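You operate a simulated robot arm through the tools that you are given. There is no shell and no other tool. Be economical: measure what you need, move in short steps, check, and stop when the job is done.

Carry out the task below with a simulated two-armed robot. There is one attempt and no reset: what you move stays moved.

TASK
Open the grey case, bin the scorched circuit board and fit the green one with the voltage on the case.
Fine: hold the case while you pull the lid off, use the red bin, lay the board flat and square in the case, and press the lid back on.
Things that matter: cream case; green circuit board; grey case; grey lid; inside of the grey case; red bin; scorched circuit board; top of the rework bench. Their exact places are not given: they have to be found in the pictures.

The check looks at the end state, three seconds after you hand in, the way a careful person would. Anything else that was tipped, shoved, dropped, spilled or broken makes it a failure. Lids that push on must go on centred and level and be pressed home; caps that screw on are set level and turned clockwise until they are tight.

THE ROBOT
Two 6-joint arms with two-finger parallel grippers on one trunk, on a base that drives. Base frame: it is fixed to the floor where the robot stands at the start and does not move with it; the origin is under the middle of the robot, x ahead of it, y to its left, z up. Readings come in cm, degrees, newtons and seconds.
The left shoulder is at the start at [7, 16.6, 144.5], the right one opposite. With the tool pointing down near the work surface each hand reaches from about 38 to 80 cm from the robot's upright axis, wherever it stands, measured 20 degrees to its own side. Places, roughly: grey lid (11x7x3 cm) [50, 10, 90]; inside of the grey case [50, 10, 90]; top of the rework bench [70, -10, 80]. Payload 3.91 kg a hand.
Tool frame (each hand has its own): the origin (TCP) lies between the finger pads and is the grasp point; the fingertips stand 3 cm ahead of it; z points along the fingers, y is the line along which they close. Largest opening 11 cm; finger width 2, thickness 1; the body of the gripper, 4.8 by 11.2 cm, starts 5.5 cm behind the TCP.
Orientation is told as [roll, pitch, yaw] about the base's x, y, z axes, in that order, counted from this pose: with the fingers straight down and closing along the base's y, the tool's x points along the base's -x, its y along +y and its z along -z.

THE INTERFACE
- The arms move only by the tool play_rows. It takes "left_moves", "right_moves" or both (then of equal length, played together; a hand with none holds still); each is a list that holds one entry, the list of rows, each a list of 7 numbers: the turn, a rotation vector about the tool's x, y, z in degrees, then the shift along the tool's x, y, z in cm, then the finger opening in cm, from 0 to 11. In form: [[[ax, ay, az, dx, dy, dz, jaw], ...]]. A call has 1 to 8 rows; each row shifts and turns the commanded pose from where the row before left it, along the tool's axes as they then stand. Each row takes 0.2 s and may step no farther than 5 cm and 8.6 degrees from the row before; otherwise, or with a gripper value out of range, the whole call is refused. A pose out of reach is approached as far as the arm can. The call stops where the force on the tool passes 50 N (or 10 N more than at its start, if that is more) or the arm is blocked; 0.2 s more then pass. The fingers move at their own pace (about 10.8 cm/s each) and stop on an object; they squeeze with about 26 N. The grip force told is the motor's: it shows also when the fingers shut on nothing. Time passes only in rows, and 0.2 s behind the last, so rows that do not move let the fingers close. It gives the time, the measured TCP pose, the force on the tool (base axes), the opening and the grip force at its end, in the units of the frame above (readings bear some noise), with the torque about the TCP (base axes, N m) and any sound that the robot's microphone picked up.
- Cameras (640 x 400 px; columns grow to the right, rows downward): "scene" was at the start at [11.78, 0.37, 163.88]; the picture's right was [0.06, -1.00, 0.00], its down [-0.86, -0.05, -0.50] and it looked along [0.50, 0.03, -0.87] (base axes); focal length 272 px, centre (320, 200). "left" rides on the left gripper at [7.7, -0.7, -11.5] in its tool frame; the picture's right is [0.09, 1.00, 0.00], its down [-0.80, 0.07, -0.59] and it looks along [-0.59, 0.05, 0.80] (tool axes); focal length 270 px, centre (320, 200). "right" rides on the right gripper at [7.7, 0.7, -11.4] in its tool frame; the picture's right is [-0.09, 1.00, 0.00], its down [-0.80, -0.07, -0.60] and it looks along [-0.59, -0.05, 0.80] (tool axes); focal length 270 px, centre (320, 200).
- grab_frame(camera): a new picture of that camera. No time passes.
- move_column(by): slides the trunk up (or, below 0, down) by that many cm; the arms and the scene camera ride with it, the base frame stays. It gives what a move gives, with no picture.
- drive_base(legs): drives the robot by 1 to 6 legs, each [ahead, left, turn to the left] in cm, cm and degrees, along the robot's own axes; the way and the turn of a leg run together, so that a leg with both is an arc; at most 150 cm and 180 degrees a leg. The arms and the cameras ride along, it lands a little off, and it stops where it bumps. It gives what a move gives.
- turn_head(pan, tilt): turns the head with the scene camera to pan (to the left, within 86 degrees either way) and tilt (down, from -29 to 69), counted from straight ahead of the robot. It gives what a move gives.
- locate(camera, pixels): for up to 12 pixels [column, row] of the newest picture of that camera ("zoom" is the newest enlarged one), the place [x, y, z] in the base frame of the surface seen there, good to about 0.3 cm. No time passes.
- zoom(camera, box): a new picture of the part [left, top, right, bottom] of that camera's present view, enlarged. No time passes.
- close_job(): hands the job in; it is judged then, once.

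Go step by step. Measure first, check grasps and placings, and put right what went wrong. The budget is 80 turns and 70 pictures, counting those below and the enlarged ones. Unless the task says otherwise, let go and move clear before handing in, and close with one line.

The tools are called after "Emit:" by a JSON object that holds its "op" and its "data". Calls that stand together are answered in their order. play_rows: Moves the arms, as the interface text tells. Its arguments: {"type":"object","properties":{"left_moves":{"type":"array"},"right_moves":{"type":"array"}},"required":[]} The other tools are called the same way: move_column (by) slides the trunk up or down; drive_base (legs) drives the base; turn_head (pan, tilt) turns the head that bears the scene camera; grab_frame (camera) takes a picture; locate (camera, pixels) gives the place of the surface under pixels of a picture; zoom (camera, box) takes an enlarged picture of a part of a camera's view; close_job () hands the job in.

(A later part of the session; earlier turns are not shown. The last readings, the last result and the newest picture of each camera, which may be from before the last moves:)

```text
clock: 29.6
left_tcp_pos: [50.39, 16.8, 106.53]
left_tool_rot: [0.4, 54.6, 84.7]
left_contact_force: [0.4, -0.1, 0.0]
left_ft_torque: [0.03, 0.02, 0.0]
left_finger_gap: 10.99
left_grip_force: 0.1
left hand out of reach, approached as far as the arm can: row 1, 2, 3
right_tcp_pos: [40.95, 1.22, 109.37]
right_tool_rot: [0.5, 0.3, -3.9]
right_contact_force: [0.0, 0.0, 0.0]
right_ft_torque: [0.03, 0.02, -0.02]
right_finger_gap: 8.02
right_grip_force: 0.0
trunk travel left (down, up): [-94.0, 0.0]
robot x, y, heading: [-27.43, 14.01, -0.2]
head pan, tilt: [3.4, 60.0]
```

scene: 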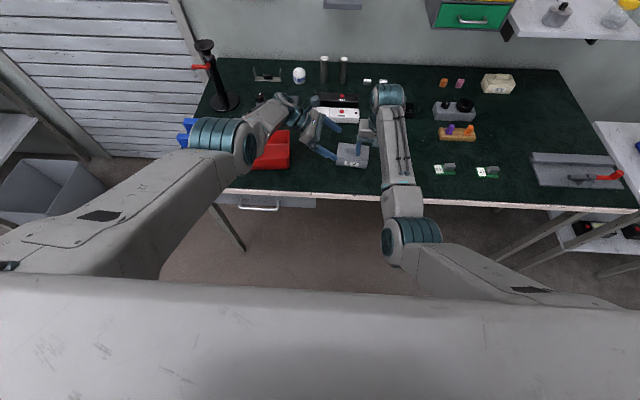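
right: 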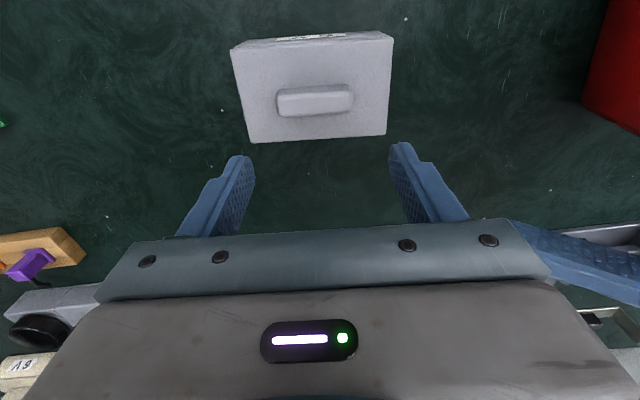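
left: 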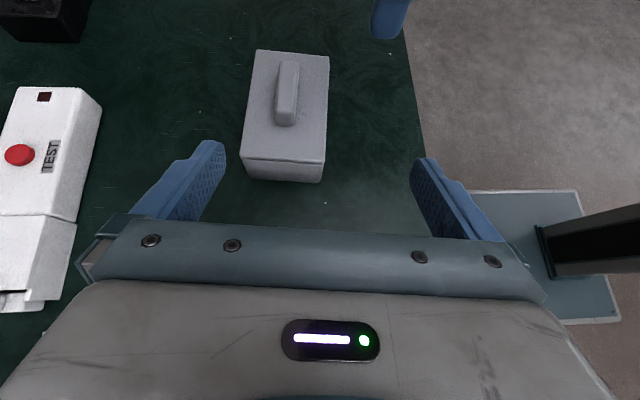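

The offsets (x drifting as z changes) suggest the left arm is in a bad elbow branch. I'll reposition the base between the earlier stances and pull the left hand back to a pose it reached exactly before, to reset the branch.

Emit:
{"op": "drive_base", "data": {"legs": [[7.4, 0, 0], [0, 3, 0]]}}

Emit:
{"op": "play_rows", "data": {"left_moves": [[[0, 0, 0, -2.23, 3.05, -1.41, 11], [0, 0, 0, -2.23, 3.05, -1.41, 11], [0, 0, 0, -2.23, 3.05, -1.41, 11], [0, 0, 0, -2.23, 3.05, -1.41, 11], [0, 0, 0, -2.23, 3.05, -1.41, 11], [0, 0, 0, -2.23, 3.05, -1.41, 11]]]}}

Emit:
{"op": "grab_frame", "data": {"camera": "scene"}}

```text
clock: 31.0
left_tcp_pos: [57.88, 18.95, 106.5]
left_tool_rot: [0.5, 54.3, 84.9]
left_contact_force: [-0.7, 0.0, 0.2]
left_ft_torque: [0.07, -0.02, -0.02]
left_finger_gap: 10.99
left_grip_force: 0.0
right_tcp_pos: [48.51, 3.42, 109.12]
right_tool_rot: [0.9, 0.2, -4.2]
right_contact_force: [0.0, -0.5, -0.7]
right_ft_torque: [0.05, 0.01, -0.01]
right_finger_gap: 7.99
right_grip_force: 0.1
trunk travel left (down, up): [-94.0, 0.0]
robot x, y, heading: [-19.47, 16.58, -0.2]
head pan, tilt: [3.4, 60.0]
```

```text
clock: 32.4
left_tcp_pos: [51.82, 36.44, 95.29]
left_tool_rot: [0.3, 54.8, 84.4]
left_contact_force: [-0.1, 0.3, 0.2]
left_ft_torque: [0.02, -0.01, 0.02]
left_finger_gap: 11.03
left_grip_force: 0.1
left hand out of reach, approached as far as the arm can: row 1, 2, 3, 4, 5, 6
right_tcp_pos: [48.3, 4.18, 109.29]
right_tool_rot: [0.3, 0.2, -4.1]
right_contact_force: [-0.2, 0.4, -0.3]
right_ft_torque: [0.01, -0.01, -0.04]
right_finger_gap: 8.0
right_grip_force: 0.0
trunk travel left (down, up): [-94.0, 0.0]
robot x, y, heading: [-19.54, 16.79, -0.1]
head pan, tilt: [3.4, 60.0]
```

```text
41 pictures are left
```

scene: 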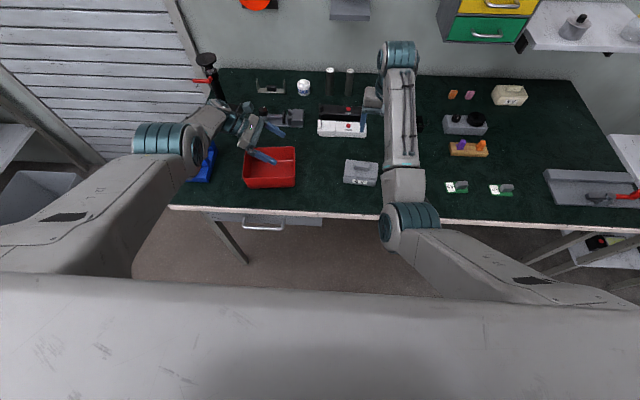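

The left arm is in the "elbow-out" branch, unlike the right arm's picture. I'll untilt the left hand to vertical over here so the solver can return to the elbow-in branch.

Emit:
{"op": "play_rows", "data": {"left_moves": [[[0, -7.9, 0, 0.5, 0, -0.8, 11], [0, -7.9, 0, 0.5, 0, -0.8, 11], [0, -7.9, 0, 0.3, 0, -0.8, 11], [0, -7.9, 0, 0.3, 0, -0.8, 11], [0, -7.9, 0, 0, 0, -0.8, 11], [0, -7.9, 0, 0, 0, -0.5, 11], [0, -7.3, 0, 0, 0, 0, 11], [0, 0, 0, 0, 0, 0, 11]]]}}

Emit:
{"op": "grab_frame", "data": {"camera": "scene"}}

```text
clock: 34.2
left_tcp_pos: [58.93, 38.49, 96.71]
left_tool_rot: [0.2, -0.1, 84.4]
left_contact_force: [-0.1, -0.2, -0.2]
left_ft_torque: [-0.01, 0.0, 0.01]
left_finger_gap: 11.01
left_grip_force: 0.0
left hand out of reach, approached as far as the arm can: row 1, 2, 3, 4, 5, 6
right_tcp_pos: [48.4, 4.16, 109.27]
right_tool_rot: [0.3, 0.2, -4.1]
right_contact_force: [0.2, 0.7, 0.1]
right_ft_torque: [0.0, -0.02, -0.03]
right_finger_gap: 8.02
right_grip_force: 0.1
trunk travel left (down, up): [-94.0, 0.0]
robot x, y, heading: [-19.77, 16.71, -0.1]
head pan, tilt: [3.4, 60.0]
```

```text
40 pictures are left
```

scene: 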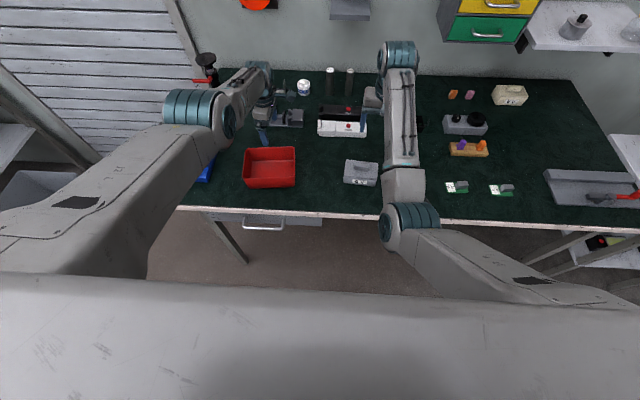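

The hand is vertical now but still elbow-out. The right arm recovered by moving in and outward, so I'll do the mirror of that with the left.

Emit:
{"op": "play_rows", "data": {"left_moves": [[[0, 0, 0, -0.9, 3.6, -1.5, 11], [0, 0, 0, -0.9, 3.6, -1.5, 11], [0, 0, 0, -0.9, 3.6, -0.5, 11], [0, 0, 0, -0.9, 3.6, 0, 11]]]}}

Emit:
{"op": "grab_frame", "data": {"camera": "scene"}}

```text
clock: 35.2
left_tcp_pos: [58.22, 42.88, 95.03]
left_tool_rot: [0.2, 0.0, 84.5]
left_contact_force: [-0.5, 0.8, 0.1]
left_ft_torque: [0.01, 0.01, 0.0]
left_finger_gap: 11.0
left_grip_force: 0.0
left hand out of reach, approached as far as the arm can: row 1, 2, 3, 4
right_tcp_pos: [48.49, 4.19, 109.13]
right_tool_rot: [0.5, 0.1, -4.1]
right_contact_force: [-0.8, 0.8, 0.9]
right_ft_torque: [0.0, 0.01, -0.01]
right_finger_gap: 7.99
right_grip_force: 0.1
trunk travel left (down, up): [-94.0, 0.0]
robot x, y, heading: [-19.56, 16.93, -0.2]
head pan, tilt: [3.4, 60.0]
```

```text
39 pictures are left
```

scene: 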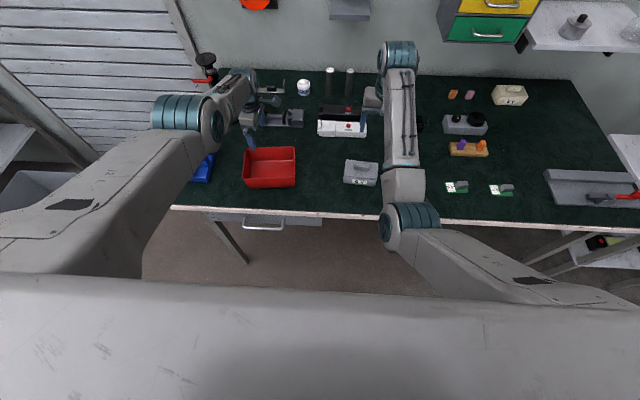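

It's still stuck in that branch, so I'll unwind the wrist yaw to its natural zero. The initial branch was used there.

Emit:
{"op": "play_rows", "data": {"left_moves": [[[0, 0, 8.4, 0, 0, 0, 11], [0, 0, 8.4, 0, 0, 0, 11], [0, 0, 8.4, 0, 0, 0, 11], [0, 0, 8.4, 0, 0, 0, 11], [0, 0, 8.4, 0, 0, 0, 11], [0, 0, 8.4, 0, 0, 0, 11], [0, 0, 8.4, 0, 0, 0, 11], [0, 0, 8.4, 0, 0, 0, 11]]]}}

Emit:
{"op": "play_rows", "data": {"left_moves": [[[0, 0, 8.4, 0, 0, 0, 11], [0, 0, 8.4, 0, 0, 0, 11], [0, 0, 0, 3, 0, -1, 11], [0, 0, 0, 3, 0, -1, 11], [0, 0, 0, 3, 0, -1, 11], [0, 0, 0, 3, 0, -1, 11], [0, 0, 0, 0, 0, 0, 11]]]}}

Emit:
{"op": "grab_frame", "data": {"camera": "scene"}}

```text
clock: 37.0
left_tcp_pos: [58.18, 43.16, 94.92]
left_tool_rot: [0.1, 0.4, 17.0]
left_contact_force: [0.1, -0.8, -0.4]
left_ft_torque: [0.02, -0.07, -0.03]
left_finger_gap: 11.01
left_grip_force: 0.0
right_tcp_pos: [48.51, 4.18, 109.24]
right_tool_rot: [0.4, 0.2, -4.0]
right_contact_force: [0.3, 0.2, -0.7]
right_ft_torque: [0.0, -0.04, 0.0]
right_finger_gap: 7.98
right_grip_force: 0.1
trunk travel left (down, up): [-94.0, 0.0]
robot x, y, heading: [-19.6, 17.1, -0.3]
head pan, tilt: [3.4, 60.0]
```

```text
clock: 38.6
left_tcp_pos: [58.08, 43.34, 94.67]
left_tool_rot: [0.0, 0.2, 0.3]
left_contact_force: [0.1, 0.4, -0.3]
left_ft_torque: [-0.02, 0.02, -0.01]
left_finger_gap: 11.01
left_grip_force: 0.1
left hand out of reach, approached as far as the arm can: row 3, 4, 5, 6
right_tcp_pos: [48.47, 4.1, 109.21]
right_tool_rot: [0.4, 0.3, -4.1]
right_contact_force: [-0.1, 0.1, 0.4]
right_ft_torque: [0.01, 0.02, 0.02]
right_finger_gap: 7.99
right_grip_force: 0.1
trunk travel left (down, up): [-94.0, 0.0]
robot x, y, heading: [-19.65, 16.86, -0.3]
head pan, tilt: [3.4, 60.0]
```

```text
38 pictures are left
```

scene: 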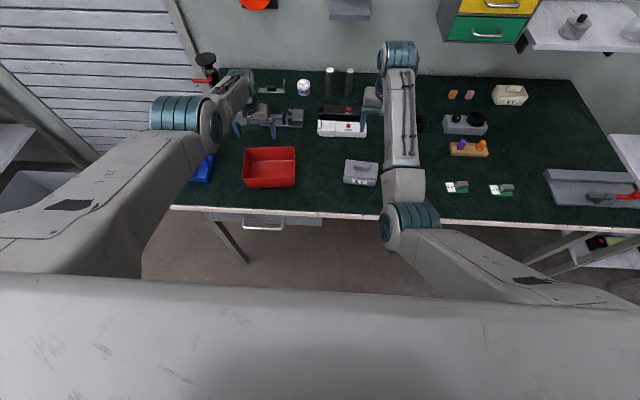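

The inner-limit branch persists. The two elbow branches merge at full stretch, so I'll stretch the left arm forward and up, in clear space above the vise, and then draw back.

Emit:
{"op": "play_rows", "data": {"left_moves": [[[0, 0, 0, -3, 0, -2.5, 11], [0, 0, 0, -3, 0, -2.5, 11], [0, 0, 0, -3, 0, -2, 11], [0, 0, 0, 0, 0, 0, 11]]]}}

Emit:
{"op": "grab_frame", "data": {"camera": "scene"}}

```text
clock: 39.6
left_tcp_pos: [59.85, 43.14, 99.59]
left_tool_rot: [0.0, 0.2, 0.4]
left_contact_force: [0.2, 0.2, 0.9]
left_ft_torque: [-0.01, 0.04, 0.01]
left_finger_gap: 11.02
left_grip_force: 0.1
left hand out of reach, approached as far as the arm can: row 1, 2, 3
right_tcp_pos: [48.39, 4.02, 109.32]
right_tool_rot: [0.3, 0.2, -4.1]
right_contact_force: [0.3, -0.6, 0.3]
right_ft_torque: [-0.01, -0.02, -0.02]
right_finger_gap: 8.0
right_grip_force: 0.1
trunk travel left (down, up): [-94.0, 0.0]
robot x, y, heading: [-19.62, 17.15, 0.0]
head pan, tilt: [3.4, 60.0]
```

```text
37 pictures are left
```

scene: 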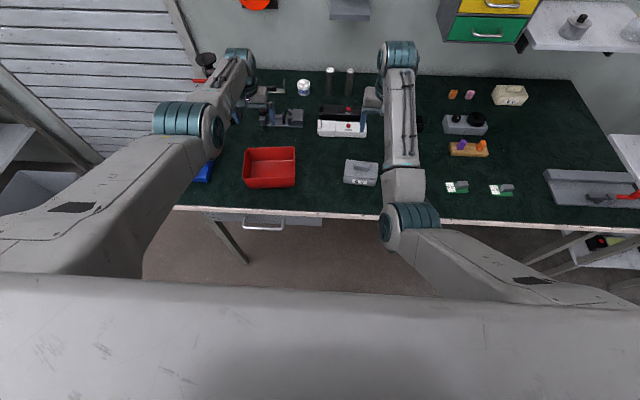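

The stuck poses all lie about 78 cm from the shoulder (wrist centre), so the arm is simply at its outer limit and the commanded pose has run off beyond it. I'll command straight back toward the shoulder until it responds.

Emit:
{"op": "play_rows", "data": {"left_moves": [[[0, 0, 0, 4.5, -0.6, -1.8, 11], [0, 0, 0, 4.5, -0.6, -1.8, 11], [0, 0, 0, 4.5, -0.6, -1.8, 11], [0, 0, 0, 4.5, -0.6, -1.8, 11], [0, 0, 0, 4.5, -0.6, -1.8, 11]]]}}

Emit:
{"op": "play_rows", "data": {"left_moves": [[[0, 0, 0, 0, 0, 0, 11]]]}}

```text
clock: 40.8
left_tcp_pos: [40.8, 39.51, 103.12]
left_tool_rot: [0.1, 0.0, 0.5]
left_contact_force: [0.6, 0.4, 0.6]
left_ft_torque: [0.03, -0.04, 0.04]
left_finger_gap: 11.0
left_grip_force: 0.0
left hand out of reach, approached as far as the arm can: row 4, 5
right_tcp_pos: [48.4, 4.03, 109.29]
right_tool_rot: [0.4, 0.0, -4.1]
right_contact_force: [-0.5, 0.9, 0.1]
right_ft_torque: [0.01, -0.04, 0.01]
right_finger_gap: 8.0
right_grip_force: 0.0
trunk travel left (down, up): [-94.0, 0.0]
robot x, y, heading: [-19.59, 17.22, -0.3]
head pan, tilt: [3.4, 60.0]
```

```text
clock: 41.2
left_tcp_pos: [40.9, 39.64, 103.0]
left_tool_rot: [-0.1, 0.1, 0.3]
left_contact_force: [-0.2, -0.6, -0.7]
left_ft_torque: [-0.03, 0.04, -0.01]
left_finger_gap: 11.01
left_grip_force: 0.0
right_tcp_pos: [48.55, 4.28, 109.23]
right_tool_rot: [0.4, 0.1, -4.1]
right_contact_force: [-0.2, -0.9, -0.1]
right_ft_torque: [0.0, 0.01, 0.02]
right_finger_gap: 8.0
right_grip_force: 0.1
trunk travel left (down, up): [-94.0, 0.0]
robot x, y, heading: [-19.72, 17.14, -0.2]
head pan, tilt: [3.4, 60.0]
```

It's free again. Now I'll redo yaw and tilt at a comfortable pose slightly farther ahead.

Emit:
{"op": "play_rows", "data": {"left_moves": [[[0, 0, 0, -4, 0, 0, 11], [0, 0, -8.47, 0, 0, 0, 11], [0, 0, -8.47, 0, 0, 0, 11], [0, 0, -8.47, 0, 0, 0, 11], [0, 0, -8.47, 0, 0, 0, 11], [0, 0, -8.47, 0, 0, 0, 11], [0, 0, -8.47, 0, 0, 0, 11], [0, 0, -8.47, 0, 0, 0, 11]]]}}

Emit:
{"op": "play_rows", "data": {"left_moves": [[[0, 0, -8.47, 0, 0, 0, 11], [0, 0, -8.47, 0, 0, 0, 11], [0, 0, -8.47, 0, 0, 0, 11], [0, 7.8, 0, 0, 0, 0, 11], [0, 7.8, 0, 0, 0, 0, 11], [0, 7.8, 0, 0, 0, 0, 11]]]}}

Emit:
{"op": "play_rows", "data": {"left_moves": [[[0, 7.8, 0, 0, 0, 0, 11], [0, 7.8, 0, 0, 0, 0, 11], [0, 7.8, 0, 0, 0, 0, 11], [0, 7.9, 0, 0, 0, 0, 11]]]}}

Emit:
{"op": "grab_frame", "data": {"camera": "scene"}}

```text
clock: 43.0
left_tcp_pos: [44.65, 39.69, 102.77]
left_tool_rot: [0.2, 0.1, 59.9]
left_contact_force: [-0.2, -0.2, 0.2]
left_ft_torque: [0.02, 0.0, 0.0]
left_finger_gap: 11.01
left_grip_force: 0.1
right_tcp_pos: [48.45, 3.93, 109.28]
right_tool_rot: [0.4, 0.2, -4.1]
right_contact_force: [-0.1, -0.2, 0.5]
right_ft_torque: [0.02, 0.03, 0.01]
right_finger_gap: 7.98
right_grip_force: 0.0
trunk travel left (down, up): [-94.0, 0.0]
robot x, y, heading: [-19.42, 17.12, -0.4]
head pan, tilt: [3.4, 60.0]
```

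```text
clock: 44.4
left_tcp_pos: [44.73, 39.81, 102.69]
left_tool_rot: [0.1, 23.6, 85.1]
left_contact_force: [-1.0, 0.5, -0.6]
left_ft_torque: [0.01, -0.01, -0.03]
left_finger_gap: 11.0
left_grip_force: 0.2
right_tcp_pos: [48.43, 4.04, 109.32]
right_tool_rot: [0.4, 0.3, -4.1]
right_contact_force: [-0.7, -0.6, 0.4]
right_ft_torque: [0.0, 0.03, 0.01]
right_finger_gap: 7.99
right_grip_force: 0.0
trunk travel left (down, up): [-94.0, 0.0]
robot x, y, heading: [-19.48, 16.97, -0.3]
head pan, tilt: [3.4, 60.0]
```

```text
clock: 45.4
left_tcp_pos: [44.67, 39.94, 102.82]
left_tool_rot: [0.5, 54.8, 85.4]
left_contact_force: [0.2, -0.5, 0.7]
left_ft_torque: [0.0, -0.01, 0.02]
left_finger_gap: 11.0
left_grip_force: 0.1
right_tcp_pos: [48.41, 4.19, 109.14]
right_tool_rot: [0.2, 0.2, -4.1]
right_contact_force: [0.1, 0.1, 0.7]
right_ft_torque: [-0.06, 0.01, 0.0]
right_finger_gap: 7.99
right_grip_force: 0.1
trunk travel left (down, up): [-94.0, 0.0]
robot x, y, heading: [-19.61, 17.05, -0.3]
head pan, tilt: [3.4, 60.0]
```

```text
36 pictures are left
```

scene: 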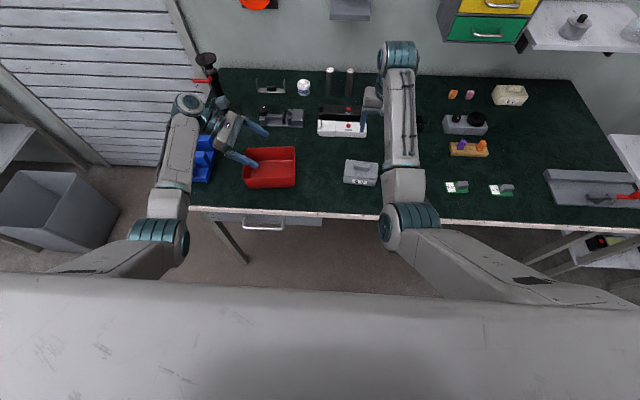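

The left arm is back in its good branch. My numbers are consistent with wrist-to-shoulder limits of about 58 to 77 cm, so base ≈ (-15, 10) suits both hands. I'm driving there.

Emit:
{"op": "drive_base", "data": {"legs": [[4.6, 0, 0], [0, -7, 0]]}}

```text
clock: 47.0
left_tcp_pos: [49.12, 33.43, 102.8]
left_tool_rot: [0.0, 55.0, 85.2]
left_contact_force: [-0.8, 0.1, -0.7]
left_ft_torque: [-0.02, -0.01, 0.02]
left_finger_gap: 11.03
left_grip_force: 0.0
right_tcp_pos: [52.68, -2.24, 109.66]
right_tool_rot: [0.0, 0.0, -4.1]
right_contact_force: [-0.8, 1.5, 0.7]
right_ft_torque: [-0.11, -0.01, 0.0]
right_finger_gap: 7.99
right_grip_force: 0.1
trunk travel left (down, up): [-94.0, 0.0]
robot x, y, heading: [-14.99, 9.91, -0.4]
head pan, tilt: [3.4, 60.0]
```

Next I'll advance the left hand along its axis to the pre-grasp point.

Emit:
{"op": "play_rows", "data": {"left_moves": [[[0, 0, 0, 0, -0.26, 3.77, 11], [0, 0, 0, 0, -0.26, 3.77, 11], [0, 0, 0, 0, -0.26, 3.77, 11], [0, 0, 0, 0, -0.26, 3.77, 11], [0, 0, 0, 0, -0.26, 3.77, 11]]]}}

Emit:
{"op": "grab_frame", "data": {"camera": "left"}}

```text
clock: 48.1
left_tcp_pos: [49.26, 17.29, 91.8]
left_tool_rot: [0.3, 54.6, 85.4]
left_contact_force: [-0.5, 0.4, 0.5]
left_ft_torque: [0.01, -0.02, -0.02]
left_finger_gap: 10.98
left_grip_force: 0.0
right_tcp_pos: [53.12, -2.75, 109.27]
right_tool_rot: [0.4, 0.2, -4.1]
right_contact_force: [0.8, 0.4, -0.9]
right_ft_torque: [0.0, -0.01, -0.03]
right_finger_gap: 7.99
right_grip_force: 0.0
trunk travel left (down, up): [-94.0, 0.0]
robot x, y, heading: [-15.06, 9.84, -0.3]
head pan, tilt: [3.4, 60.0]
```

```text
35 pictures are left
```

left: 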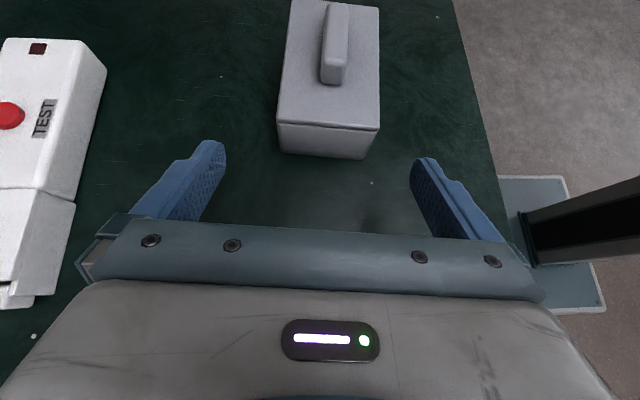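

It's well aligned (case end at pixel (328,140)) and about 0.35 off in y. I'll go in and grip.

Emit:
{"op": "play_rows", "data": {"left_moves": [[[0, 0, 0, -0.1, 0.17, 3.2, 11], [0, 0, 0, -0.1, 0.17, 3.17, 11], [0, 0, 0, 0, 0, 0, 11]]]}}

Emit:
{"op": "play_rows", "data": {"left_moves": [[[0, 0, 0, 0, 0, 0, 7.8], [0, 0, 0, 0, 0, 0, 6], [0, 0, 0, 0, 0, 0, 5], [0, 0, 0, 0, 0, 0, 5]]]}}

Emit:
{"op": "grab_frame", "data": {"camera": "left"}}

Emit:
{"op": "zoom", "data": {"camera": "scene", "box": [300, 150, 380, 200]}}

```text
clock: 49.0
left_tcp_pos: [48.54, 12.17, 87.92]
left_tool_rot: [0.3, 54.6, 85.4]
left_contact_force: [-0.3, 0.9, 0.2]
left_ft_torque: [0.04, 0.01, -0.04]
left_finger_gap: 11.0
left_grip_force: 0.1
right_tcp_pos: [53.1, -2.78, 109.26]
right_tool_rot: [0.4, 0.2, -4.1]
right_contact_force: [0.4, 0.2, -0.4]
right_ft_torque: [-0.01, 0.04, 0.0]
right_finger_gap: 8.01
right_grip_force: 0.0
trunk travel left (down, up): [-94.0, 0.0]
robot x, y, heading: [-15.16, 10.01, -0.4]
head pan, tilt: [3.4, 60.0]
```

```text
clock: 50.0
left_tcp_pos: [48.54, 12.18, 87.92]
left_tool_rot: [0.4, 54.6, 85.4]
left_contact_force: [0.7, -1.1, -1.0]
left_ft_torque: [-0.03, 0.06, 0.03]
left_finger_gap: 7.0
left_grip_force: 26.3
right_tcp_pos: [53.08, -2.84, 109.21]
right_tool_rot: [0.4, 0.2, -4.1]
right_contact_force: [-0.3, 0.6, 0.3]
right_ft_torque: [0.04, 0.0, -0.02]
right_finger_gap: 8.0
right_grip_force: 0.1
trunk travel left (down, up): [-94.0, 0.0]
robot x, y, heading: [-15.29, 10.08, -0.1]
head pan, tilt: [3.4, 60.0]
```

```text
34 pictures are left
```

left: 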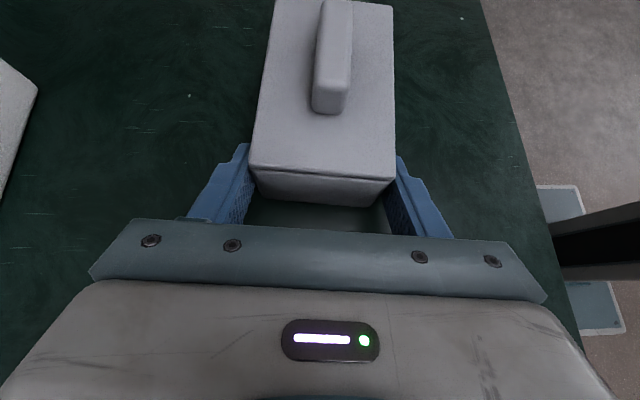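

```text
8.00 times, centred on (340, 175) of scene
```

zoom: 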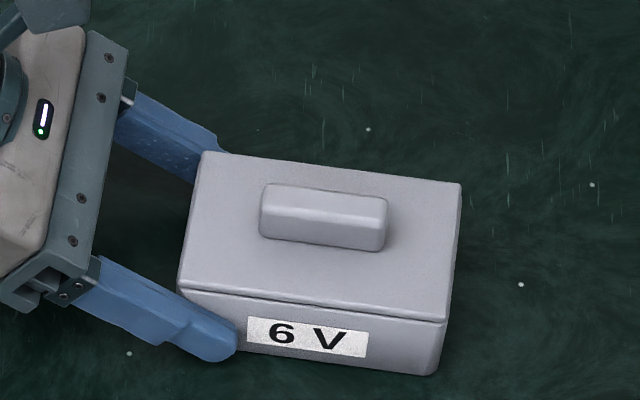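

The case is held firmly below the seam. Now I'll measure the handle and lid as they stand.

Emit:
{"op": "locate", "data": {"camera": "zoom", "pixels": [[268, 200], [380, 212], [324, 207], [204, 156], [459, 187], [440, 316], [184, 284], [323, 192]]}}

```text
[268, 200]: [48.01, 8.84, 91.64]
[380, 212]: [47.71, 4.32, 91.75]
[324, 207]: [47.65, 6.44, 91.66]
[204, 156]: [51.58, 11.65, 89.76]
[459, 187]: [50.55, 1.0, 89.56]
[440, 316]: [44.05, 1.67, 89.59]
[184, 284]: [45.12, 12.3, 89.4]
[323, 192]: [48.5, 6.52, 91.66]
```

Lid and handle centre is (47.8, 6.6) at a yaw of about -5.5. I'll move the right hand above it.

Emit:
{"op": "play_rows", "data": {"right_moves": [[[0, 0, 0.35, 1.49, 2.25, 2.5, 8], [0, 0, 0.35, 1.49, 2.25, 2.5, 8], [0, 0, 0.35, 1.49, 2.25, 2.5, 8], [0, 0, 0.35, 1.49, 2.25, 2.5, 8], [0, 0, 0, 0, 0, 0, 8]]]}}

Emit:
{"op": "grab_frame", "data": {"camera": "right"}}

```text
clock: 51.4
left_tcp_pos: [48.51, 12.28, 87.9]
left_tool_rot: [0.4, 54.5, 85.4]
left_contact_force: [-0.2, 1.6, 0.6]
left_ft_torque: [-0.05, 0.12, -0.1]
left_finger_gap: 7.01
left_grip_force: 26.0
right_tcp_pos: [50.95, 1.51, 101.57]
right_tool_rot: [-2.8, -3.4, -7.6]
right_contact_force: [-0.2, 0.4, 0.5]
right_ft_torque: [-0.02, -0.04, -0.04]
right_finger_gap: 8.0
right_grip_force: 0.1
trunk travel left (down, up): [-94.0, 0.0]
robot x, y, heading: [-15.0, 9.98, -0.1]
head pan, tilt: [3.4, 60.0]
stopped in row 5 (right hand): the arm was blocked; the commanded pose is now the measured one
```

```text
32 pictures are left
```

right: 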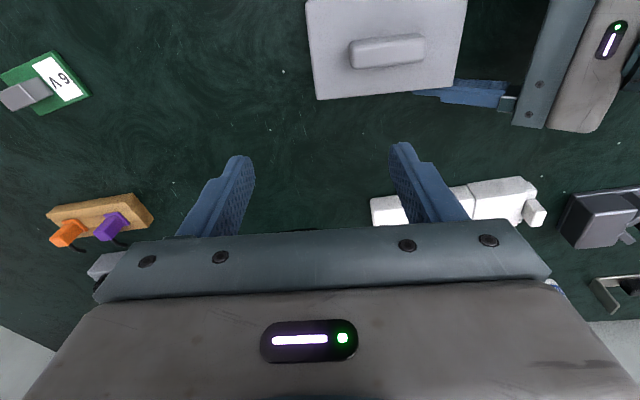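

The right arm balked again near relative y -8, with no contact in the picture. It works well at about -13, so I'll release the case, shift the base 10 cm left (x stays near -15.5) and re-grip there.

Emit:
{"op": "play_rows", "data": {"left_moves": [[[0, 0, 0, 0, 0, 0, 11], [0, 0, 0, 0, 0, 0, 11], [0, 0, 0, 0, 0, -4, 11], [0, 0, 0, 0, 0, -4, 11], [0, 0, 0, 3.3, 0, -2.3, 11], [0, 0, 0, 0, 0, 0, 11]]], "right_moves": [[[-2.8, 3.4, -2.1, 0, 0, 0, 8], [0, 0, 0, 0.3, -2.5, 0, 8], [0, 0, 0, 0.3, -2.5, 0, 8], [0, 0, 0, 0, 0, 0, 8], [0, 0, 0, 0, 0, 0, 8], [0, 0, 0, 0, 0, 0, 8]]]}}

Emit:
{"op": "drive_base", "data": {"legs": [[0, 10, 0]]}}

```text
clock: 52.8
left_tcp_pos: [49.22, 18.68, 96.69]
left_tool_rot: [0.3, 54.6, 85.4]
left_contact_force: [0.4, 0.2, 0.2]
left_ft_torque: [0.0, 0.02, 0.02]
left_finger_gap: 10.98
left_grip_force: 0.1
right_tcp_pos: [49.91, -2.91, 101.36]
right_tool_rot: [0.3, 0.1, -5.3]
right_contact_force: [0.5, -0.3, 0.3]
right_ft_torque: [-0.03, -0.03, 0.01]
right_finger_gap: 8.0
right_grip_force: 0.0
trunk travel left (down, up): [-94.0, 0.0]
robot x, y, heading: [-14.65, 9.93, -0.2]
head pan, tilt: [3.4, 60.0]
```

```text
clock: 53.9
left_tcp_pos: [49.28, 28.43, 96.54]
left_tool_rot: [0.3, 54.4, 85.4]
left_contact_force: [0.1, -0.5, -1.1]
left_ft_torque: [0.02, 0.01, 0.03]
left_finger_gap: 10.98
left_grip_force: 0.0
right_tcp_pos: [49.94, 6.81, 101.4]
right_tool_rot: [0.4, 0.2, -5.4]
right_contact_force: [-1.0, 0.8, 0.9]
right_ft_torque: [0.06, 0.01, -0.01]
right_finger_gap: 7.97
right_grip_force: 0.0
trunk travel left (down, up): [-94.0, 0.0]
robot x, y, heading: [-15.27, 19.99, -0.3]
head pan, tilt: [3.4, 60.0]
```

Both hands move in together: right above the handle, left to pre-grasp.

Emit:
{"op": "play_rows", "data": {"left_moves": [[[0, 0, 0, 0.81, -0.23, 3.83, 11], [0, 0, 0, 0.81, -0.23, 3.83, 11], [0, 0, 0, 0.81, -0.23, 3.83, 11], [0, 0, 0, 0, 0, 0, 11]]], "right_moves": [[[0, 0, 0, 0.7, -0.13, 0.6, 8], [0, 0, 0, 0.7, -0.13, 0.6, 8], [0, 0, 0, 0.7, -0.13, 0.6, 8], [0, 0, 0, 0, 0, 0, 8]]]}}

Emit:
{"op": "grab_frame", "data": {"camera": "left"}}

Emit:
{"op": "grab_frame", "data": {"camera": "right"}}

```text
clock: 54.9
left_tcp_pos: [49.07, 17.82, 92.08]
left_tool_rot: [0.4, 54.6, 85.3]
left_contact_force: [0.0, -0.2, 0.3]
left_ft_torque: [-0.04, -0.02, 0.05]
left_finger_gap: 11.0
left_grip_force: 0.1
right_tcp_pos: [47.88, 6.92, 99.46]
right_tool_rot: [0.3, 0.2, -5.4]
right_contact_force: [0.6, 0.1, -0.2]
right_ft_torque: [0.03, -0.02, 0.0]
right_finger_gap: 7.99
right_grip_force: 0.1
trunk travel left (down, up): [-94.0, 0.0]
robot x, y, heading: [-14.98, 20.6, -0.1]
head pan, tilt: [3.4, 60.0]
```

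```text
31 pictures are left
```

left: 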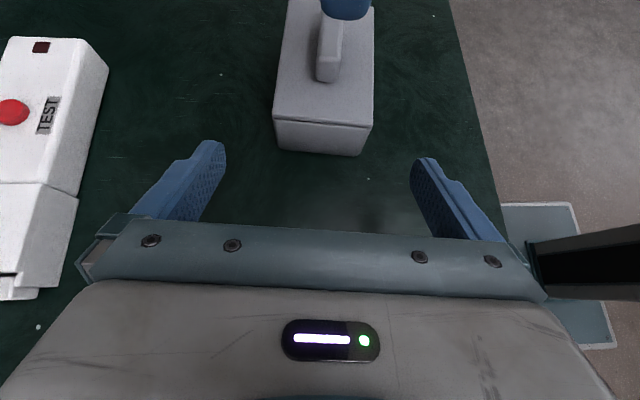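

```text
30 pictures are left
```

right: 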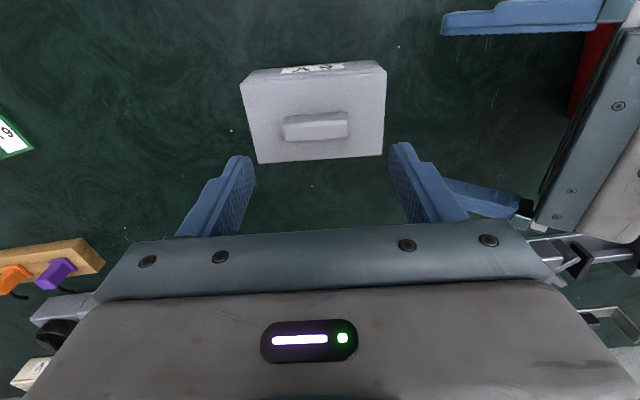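

Both are in place. The left hand goes in and grips.

Emit:
{"op": "play_rows", "data": {"left_moves": [[[0, 0, 0, -0.08, 0.03, 3.5, 11], [0, 0, 0, -0.08, 0.03, 3.5, 11], [0, 0, 0, 0, 0, 0, 11], [0, 0, 0, 0, 0, 0, 7.8], [0, 0, 0, 0, 0, 0, 6], [0, 0, 0, 0, 0, 0, 5], [0, 0, 0, 0, 0, 0, 5]]]}}

Emit:
{"op": "grab_frame", "data": {"camera": "left"}}

```text
clock: 56.5
left_tcp_pos: [48.43, 12.17, 87.72]
left_tool_rot: [0.3, 54.7, 85.3]
left_contact_force: [0.3, 0.8, 1.8]
left_ft_torque: [-0.18, -0.05, -0.06]
left_finger_gap: 6.98
left_grip_force: 25.7
right_tcp_pos: [47.69, 6.91, 99.57]
right_tool_rot: [0.2, 0.2, -5.5]
right_contact_force: [-0.3, 0.1, 0.6]
right_ft_torque: [-0.03, 0.0, 0.0]
right_finger_gap: 7.99
right_grip_force: 0.1
trunk travel left (down, up): [-94.0, 0.0]
robot x, y, heading: [-14.8, 19.72, -0.2]
head pan, tilt: [3.4, 60.0]
```

```text
29 pictures are left
```

left: 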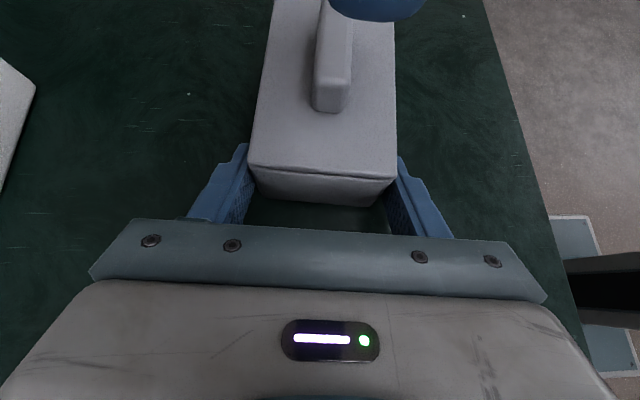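

The case is held again (gap 6.98). Now the right hand descends on the handle and closes on its ends.

Emit:
{"op": "play_rows", "data": {"right_moves": [[[0, 0, 0, -0.1, -0.25, 2.5, 8], [0, 0, 0, 0, 0, 2.5, 8], [0, 0, 0, 0, 0, 1.45, 8], [0, 0, 0, 0, 0, 0, 8], [0, 0, 0, 0, 0, 0, 5.5], [0, 0, 0, 0, 0, 0, 3.5], [0, 0, 0, 0, 0, 0, 3]]]}}

Emit:
{"op": "grab_frame", "data": {"camera": "right"}}

```text
clock: 58.1
left_tcp_pos: [48.51, 12.13, 87.66]
left_tool_rot: [0.4, 54.6, 85.4]
left_contact_force: [-0.6, 1.9, 3.4]
left_ft_torque: [-0.05, 0.08, -0.12]
left_finger_gap: 7.0
left_grip_force: 25.9
right_tcp_pos: [47.8, 6.76, 93.16]
right_tool_rot: [0.2, 0.2, -5.6]
right_contact_force: [-0.1, -0.6, -0.7]
right_ft_torque: [-0.02, 0.01, -0.04]
right_finger_gap: 5.11
right_grip_force: 25.6
trunk travel left (down, up): [-94.0, 0.0]
robot x, y, heading: [-15.07, 19.88, -0.3]
head pan, tilt: [3.4, 60.0]
heard: snap
```

```text
28 pictures are left
```

right: 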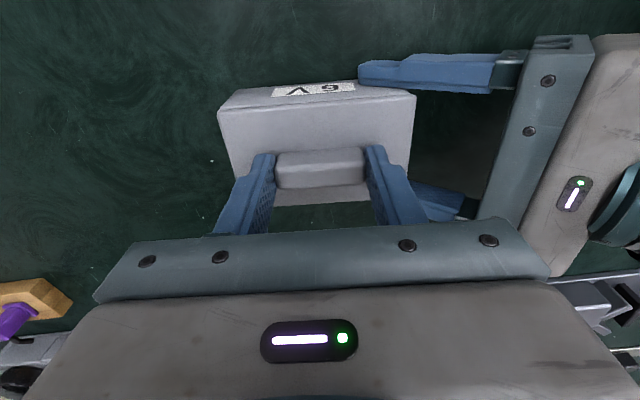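

The handle is gripped (gap 5.11), and a snap was heard. Next I'll pull the lid straight up.

Emit:
{"op": "play_rows", "data": {"right_moves": [[[0, 0, 0, 0, 0, -0.5, 3], [0, 0, 0, 0, 0, -0.7, 3], [0, 0, 0, 0, 0, -1.2, 3], [0, 0, 0, 0, 0, -1.6, 3], [0, 0, 0, 0, 0, -2, 3]]]}}

Emit:
{"op": "grab_frame", "data": {"camera": "left"}}

```text
clock: 59.3
left_tcp_pos: [48.6, 12.18, 87.67]
left_tool_rot: [0.4, 54.7, 85.3]
left_contact_force: [-0.6, 1.3, 3.2]
left_ft_torque: [-0.02, 0.14, -0.05]
left_finger_gap: 7.0
left_grip_force: 26.0
right_tcp_pos: [47.92, 6.64, 99.19]
right_tool_rot: [0.2, 0.1, -5.6]
right_contact_force: [0.3, -0.3, -0.1]
right_ft_torque: [0.0, -0.05, 0.02]
right_finger_gap: 5.07
right_grip_force: 26.0
trunk travel left (down, up): [-94.0, 0.0]
robot x, y, heading: [-15.26, 20.06, -0.2]
head pan, tilt: [3.4, 60.0]
```

```text
27 pictures are left
```

left: 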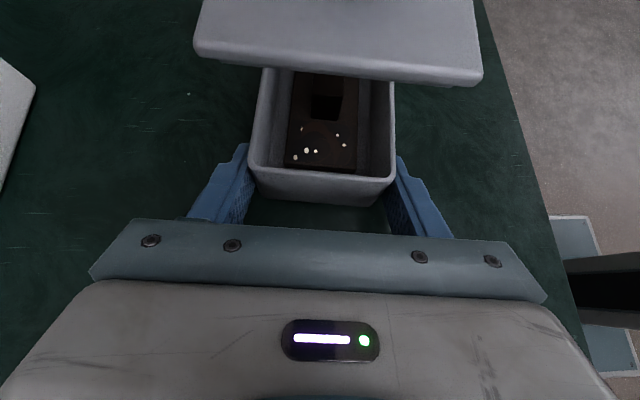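

The lid is off and the scorched board is visible in the case at pixel (325,130). I'll carry the lid to a clear spot at about (49, -8) and lower it.

Emit:
{"op": "play_rows", "data": {"right_moves": [[[0, 0, 0, -0.6, -3.6, 0, 3], [0, 0, 0, -0.6, -3.6, 0, 3], [0, 0, 0, -0.6, -3.6, 0, 3], [0, 0, 0, -0.6, -3.6, 0, 3], [0, 0, 0, 0, 0, 3.5, 3], [0, 0, 0, 0, 0, 3.5, 3], [0, 0, 0, 0, 0, 1.8, 3], [0, 0, 0, 0, 0, 0.5, 3]]]}}

Emit:
{"op": "grab_frame", "data": {"camera": "scene"}}

```text
clock: 61.1
left_tcp_pos: [48.55, 12.16, 87.62]
left_tool_rot: [0.4, 54.6, 85.2]
left_contact_force: [-0.7, 1.0, 2.5]
left_ft_torque: [-0.05, 0.14, -0.12]
left_finger_gap: 6.97
left_grip_force: 26.4
right_tcp_pos: [48.8, -7.65, 89.75]
right_tool_rot: [0.2, 0.2, -5.3]
right_contact_force: [0.6, -0.7, 0.5]
right_ft_torque: [0.06, 0.01, -0.01]
right_finger_gap: 5.1
right_grip_force: 25.4
trunk travel left (down, up): [-94.0, 0.0]
robot x, y, heading: [-14.59, 20.27, -0.3]
head pan, tilt: [3.4, 60.0]
```

```text
26 pictures are left
```

scene: 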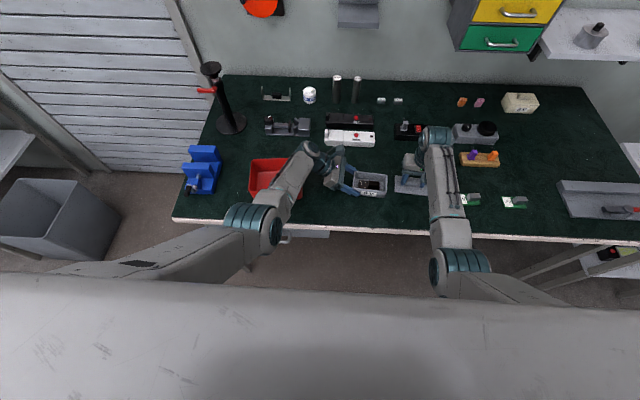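

No contact yet at 89.75, so I'll lower in small steps.

Emit:
{"op": "play_rows", "data": {"right_moves": [[[0, 0, 0, 0, 0, 0.3, 3], [0, 0, 0, 0, 0, 0.2, 3], [0, 0, 0, 0, 0, 0, 3]]]}}

Emit:
{"op": "zoom", "data": {"camera": "scene", "box": [340, 160, 436, 220]}}

```text
clock: 61.9
left_tcp_pos: [48.52, 12.22, 87.78]
left_tool_rot: [0.4, 54.6, 85.2]
left_contact_force: [-0.5, 1.6, 2.7]
left_ft_torque: [-0.05, 0.1, -0.1]
left_finger_gap: 6.97
left_grip_force: 25.9
right_tcp_pos: [48.95, -7.8, 89.29]
right_tool_rot: [0.3, 0.2, -5.4]
right_contact_force: [-1.2, -0.2, -0.6]
right_ft_torque: [0.02, -0.04, 0.02]
right_finger_gap: 5.09
right_grip_force: 26.3
trunk travel left (down, up): [-94.0, 0.0]
robot x, y, heading: [-14.81, 20.13, -0.2]
head pan, tilt: [3.4, 60.0]
```

```text
6.67 times, centred on (388, 190) of scene
```

zoom: 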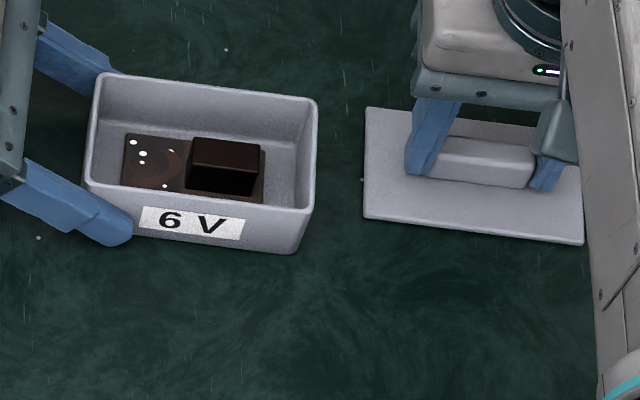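

The lid is nearly down. I'll measure the scorched board, its component, the case floor and rim, and the lid's edge.

Emit:
{"op": "locate", "data": {"camera": "zoom", "pixels": [[194, 142], [261, 150], [255, 172], [190, 165], [127, 140], [121, 180], [262, 196], [280, 160], [150, 115], [200, 88], [480, 215], [375, 212]]}}

Emit:
{"op": "play_rows", "data": {"right_moves": [[[0, 0, 0, 0, 0, 0.15, 3], [0, 0, 0, 0, 0, 0.15, 3], [0, 0, 0, 0, 0, 0, 3]]]}}

```text
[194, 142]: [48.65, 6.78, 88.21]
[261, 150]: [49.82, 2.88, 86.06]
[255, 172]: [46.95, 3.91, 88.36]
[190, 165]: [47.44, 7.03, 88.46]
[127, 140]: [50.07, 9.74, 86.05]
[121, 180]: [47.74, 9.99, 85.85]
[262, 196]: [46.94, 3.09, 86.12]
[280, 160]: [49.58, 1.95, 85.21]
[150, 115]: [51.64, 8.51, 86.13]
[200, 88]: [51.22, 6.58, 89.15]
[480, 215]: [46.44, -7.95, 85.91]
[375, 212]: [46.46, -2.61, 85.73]
```

```text
clock: 62.7
left_tcp_pos: [48.4, 12.34, 87.76]
left_tool_rot: [0.3, 54.7, 85.3]
left_contact_force: [-0.5, 0.6, -0.2]
left_ft_torque: [0.11, -0.01, 0.0]
left_finger_gap: 6.97
left_grip_force: 25.9
right_tcp_pos: [48.82, -7.78, 89.26]
right_tool_rot: [0.1, -0.2, -5.5]
right_contact_force: [3.8, -0.4, 16.9]
right_ft_torque: [-0.03, 0.14, -0.01]
right_finger_gap: 5.09
right_grip_force: 26.3
trunk travel left (down, up): [-94.0, 0.0]
robot x, y, heading: [-14.92, 20.16, -0.2]
head pan, tilt: [3.4, 60.0]
```

The lid is on the bench (17 N contact). I'll release it, rise and move above the scorched board's component at about (47.85, 5.35, top 88.4).

Emit:
{"op": "play_rows", "data": {"right_moves": [[[0, 0, 0, 0, 0, -0.1, 8], [0, 0, 0, 0, 0, 0, 8], [0, 0, 0, 0, 0, -4, 8], [0, 0, 0, 0, 0, -4.5, 8], [0, 0, 0, 0.76, 4.33, 0, 8], [0, 0, 0, 0.76, 4.33, 0, 8], [0, 0, 0, 0.76, 4.33, 0, 7], [0, 0, 0, 0, 0, 0, 7]]]}}

Emit:
{"op": "grab_frame", "data": {"camera": "right"}}

```text
clock: 64.5
left_tcp_pos: [48.5, 12.21, 87.74]
left_tool_rot: [0.3, 54.6, 85.3]
left_contact_force: [0.4, 3.0, 2.9]
left_ft_torque: [-0.26, 0.17, -0.18]
left_finger_gap: 7.0
left_grip_force: 25.8
right_tcp_pos: [48.05, 5.48, 97.57]
right_tool_rot: [0.2, 0.3, -5.3]
right_contact_force: [-0.2, -0.5, -0.1]
right_ft_torque: [0.02, 0.0, -0.03]
right_finger_gap: 7.0
right_grip_force: 0.0
trunk travel left (down, up): [-94.0, 0.0]
robot x, y, heading: [-14.97, 20.44, 0.0]
head pan, tilt: [3.4, 60.0]
```

```text
24 pictures are left
```

right: 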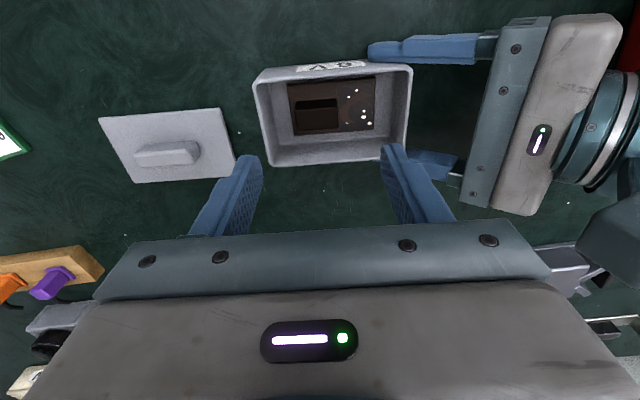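

The lid sits flat at pixel (170,145), and the component is at about (318,117). I'll measure from this view.

Emit:
{"op": "zoom", "data": {"camera": "right", "box": [248, 55, 424, 165]}}

Emit:
{"op": "locate", "data": {"camera": "right", "pixels": [[297, 102], [338, 99], [340, 123], [300, 127], [318, 117], [290, 86], [374, 78], [375, 128], [294, 134], [262, 90], [405, 80], [335, 160]]}}

```text
3.64 times, centred on (336, 110) of right
```

zoom: 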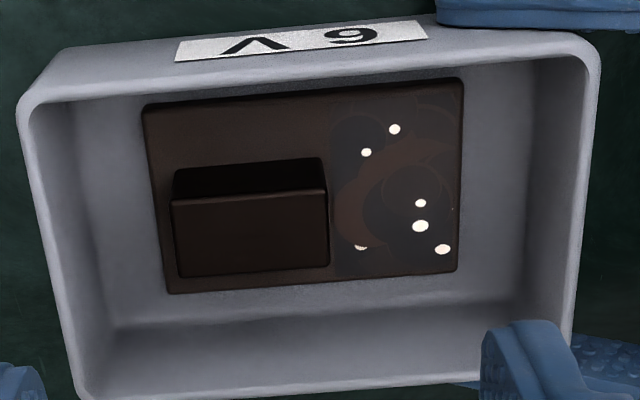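

```text
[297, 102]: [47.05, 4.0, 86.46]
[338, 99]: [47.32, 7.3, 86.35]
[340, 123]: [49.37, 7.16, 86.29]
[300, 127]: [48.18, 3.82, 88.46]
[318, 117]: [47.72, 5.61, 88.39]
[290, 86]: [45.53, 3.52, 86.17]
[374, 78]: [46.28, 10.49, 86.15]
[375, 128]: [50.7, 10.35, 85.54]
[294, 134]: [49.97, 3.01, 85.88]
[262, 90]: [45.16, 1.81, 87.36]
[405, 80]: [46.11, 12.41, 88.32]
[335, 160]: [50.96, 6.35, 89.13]
```

The component spans y 3.9–7.2, centred at (47.8, 5.55). With the opening narrowed to 5 cm the fingers clear the walls, so I'll descend and grip.

Emit:
{"op": "play_rows", "data": {"right_moves": [[[0, 0, 0, 0.2, 0.05, 0, 5], [0, 0, 0, 0, 0, 3, 5], [0, 0, 0, 0, 0, 3, 5], [0, 0, 0, 0, 0, 2, 5], [0, 0, 0, 0, 0, 0, 3.4], [0, 0, 0, 0, 0, 0, 2], [0, 0, 0, 0, 0, 0, 2]]]}}

Emit:
{"op": "grab_frame", "data": {"camera": "right"}}

```text
clock: 66.1
left_tcp_pos: [48.65, 12.07, 87.75]
left_tool_rot: [0.4, 54.7, 85.4]
left_contact_force: [0.0, 1.9, 2.4]
left_ft_torque: [0.06, 0.09, -0.1]
left_finger_gap: 6.98
left_grip_force: 25.9
right_tcp_pos: [47.69, 5.39, 89.91]
right_tool_rot: [0.2, 0.2, -5.4]
right_contact_force: [0.1, -0.5, 0.2]
right_ft_torque: [-0.04, -0.03, 0.01]
right_finger_gap: 3.3
right_grip_force: 25.2
trunk travel left (down, up): [-94.0, 0.0]
robot x, y, heading: [-15.01, 19.65, 0.0]
head pan, tilt: [3.4, 60.0]
```

```text
22 pictures are left
```

right: 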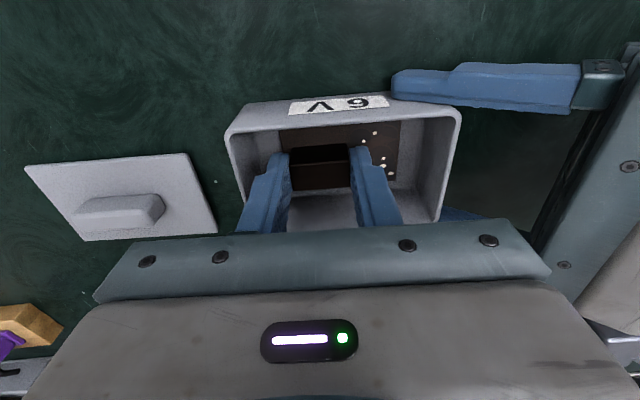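

The component is gripped (3.3 cm). I'll lift the board while the left hand holds the case, then let the left release and back off and up.

Emit:
{"op": "play_rows", "data": {"right_moves": [[[0, 0, 0, 0, 0, -1, 2], [0, 0, 0, 0, 0, -3, 2], [0, 0, 0, 0, 0, -3, 2], [0, 0, 0, 0, 0, -2, 2], [0, 0, 0, 0, 0, 0, 2], [0, 0, 0, 0, 0, 0, 2], [0, 0, 0, 0, 0, 0, 2], [0, 0, 0, 0, 0, 0, 2]]], "left_moves": [[[0, 0, 0, 0, 0, 0, 5], [0, 0, 0, 0, 0, 0, 5], [0, 0, 0, 0, 0, 0, 11], [0, 0, 0, 0, 0, 0, 11], [0, 0, 0, 0, 0, -4, 11], [0, 0, 0, 0, 0, -4, 11], [0, 0, 0, 3.3, 0, -2.3, 11], [0, 0, 0, 3.3, 0, -2.3, 11]]]}}

Emit:
{"op": "grab_frame", "data": {"camera": "scene"}}

```text
clock: 67.9
left_tcp_pos: [49.31, 18.71, 100.26]
left_tool_rot: [0.3, 54.6, 85.3]
left_contact_force: [0.2, 0.0, -0.3]
left_ft_torque: [0.04, -0.01, 0.01]
left_finger_gap: 11.0
left_grip_force: 0.1
right_tcp_pos: [47.55, 5.2, 98.44]
right_tool_rot: [0.2, 0.2, -5.5]
right_contact_force: [-0.9, 0.8, -1.3]
right_ft_torque: [0.01, -0.02, -0.01]
right_finger_gap: 3.3
right_grip_force: 25.8
trunk travel left (down, up): [-94.0, 0.0]
robot x, y, heading: [-15.03, 19.99, -0.2]
head pan, tilt: [3.4, 60.0]
```

```text
21 pictures are left
```

scene: 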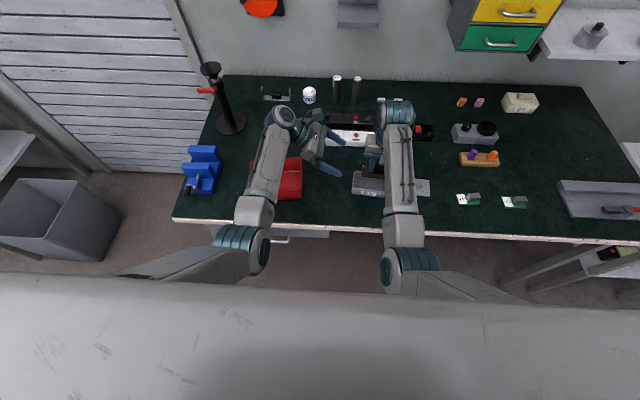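

The scorched board is lifted and the left hand is clear. I'll raise the left a bit more and turn the base left about 28° to bring the board over the red bin.

Emit:
{"op": "play_rows", "data": {"left_moves": [[[0, 0, 0, 2.46, 0, -1.72, 11], [0, 0, 0, 2.46, 0, -1.72, 11]]]}}

Emit:
{"op": "drive_base", "data": {"legs": [[0, 0, 28.3]]}}

Emit:
{"op": "grab_frame", "data": {"camera": "right"}}

```text
clock: 68.5
left_tcp_pos: [48.88, 18.54, 106.5]
left_tool_rot: [0.4, 54.5, 85.3]
left_contact_force: [-0.1, 0.4, 1.0]
left_ft_torque: [0.03, 0.0, 0.02]
left_finger_gap: 11.0
left_grip_force: 0.1
right_tcp_pos: [47.55, 5.37, 98.63]
right_tool_rot: [0.2, 0.1, -5.4]
right_contact_force: [-0.1, 0.3, -0.7]
right_ft_torque: [0.01, 0.0, -0.01]
right_finger_gap: 3.3
right_grip_force: 26.1
trunk travel left (down, up): [-94.0, 0.0]
robot x, y, heading: [-14.89, 20.23, -0.3]
head pan, tilt: [3.4, 60.0]
```

```text
clock: 70.3
left_tcp_pos: [42.14, 49.15, 106.46]
left_tool_rot: [0.3, 54.5, 113.6]
left_contact_force: [0.5, -0.1, 1.0]
left_ft_torque: [0.03, 0.01, 0.01]
left_finger_gap: 11.0
left_grip_force: 0.0
right_tcp_pos: [47.14, 36.68, 98.57]
right_tool_rot: [0.2, 0.2, 23.0]
right_contact_force: [-0.4, -0.3, 0.6]
right_ft_torque: [-0.01, 0.01, 0.01]
right_finger_gap: 3.3
right_grip_force: 25.7
trunk travel left (down, up): [-94.0, 0.0]
robot x, y, heading: [-14.78, 20.15, 28.2]
head pan, tilt: [3.4, 60.0]
```

```text
20 pictures are left
```

right: 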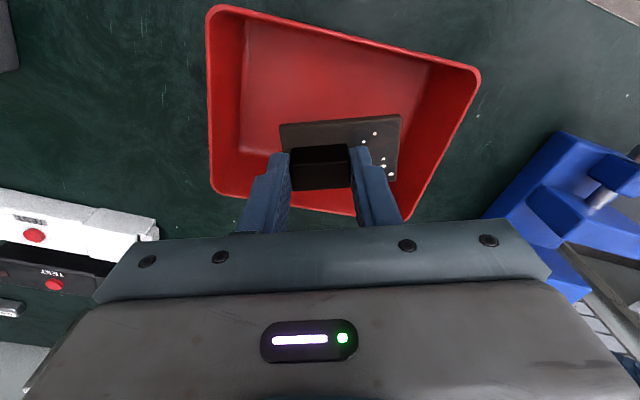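

I'll check the bin rim and the board's position by measurement before lowering.

Emit:
{"op": "locate", "data": {"camera": "right", "pixels": [[212, 12], [477, 72], [218, 190], [405, 215], [284, 126], [400, 117], [396, 180], [310, 60]]}}

```text
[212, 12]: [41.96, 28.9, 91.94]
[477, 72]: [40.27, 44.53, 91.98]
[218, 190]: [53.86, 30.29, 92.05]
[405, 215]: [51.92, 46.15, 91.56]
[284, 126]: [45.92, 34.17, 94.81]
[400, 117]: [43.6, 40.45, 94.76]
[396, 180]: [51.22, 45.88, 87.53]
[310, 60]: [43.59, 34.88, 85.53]
```

The board is well inside the bin outline (centre ≈ (46.8, 38.2) against the bin's (47, 37.4)). I'll lower it, release it and rise.

Emit:
{"op": "play_rows", "data": {"right_moves": [[[0, 0, 0, 0, -0.3, 3.5, 2], [0, 0, 0, 0, 0, 3, 2], [0, 0, 0, 0, 0, 1.3, 2], [0, 0, 0, 0, 0, 0, 5], [0, 0, 0, 0, 0, 0, 5], [0, 0, 0, 0, 0, -4, 5], [0, 0, 0, 0, 0, -3.8, 5]]]}}

Emit:
{"op": "grab_frame", "data": {"camera": "right"}}

```text
clock: 71.9
left_tcp_pos: [42.06, 49.2, 106.44]
left_tool_rot: [0.4, 54.8, 113.6]
left_contact_force: [1.0, -0.3, 0.5]
left_ft_torque: [-0.01, 0.01, 0.0]
left_finger_gap: 11.02
left_grip_force: 0.0
right_tcp_pos: [47.2, 36.38, 98.75]
right_tool_rot: [0.2, 0.2, 22.8]
right_contact_force: [-0.1, -0.7, 0.1]
right_ft_torque: [0.01, 0.02, -0.04]
right_finger_gap: 5.0
right_grip_force: 0.0
trunk travel left (down, up): [-94.0, 0.0]
robot x, y, heading: [-14.97, 20.05, 27.8]
head pan, tilt: [3.4, 60.0]
```

```text
19 pictures are left
```

right: 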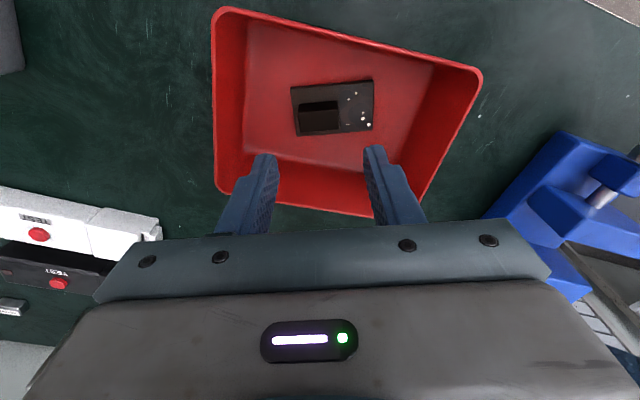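

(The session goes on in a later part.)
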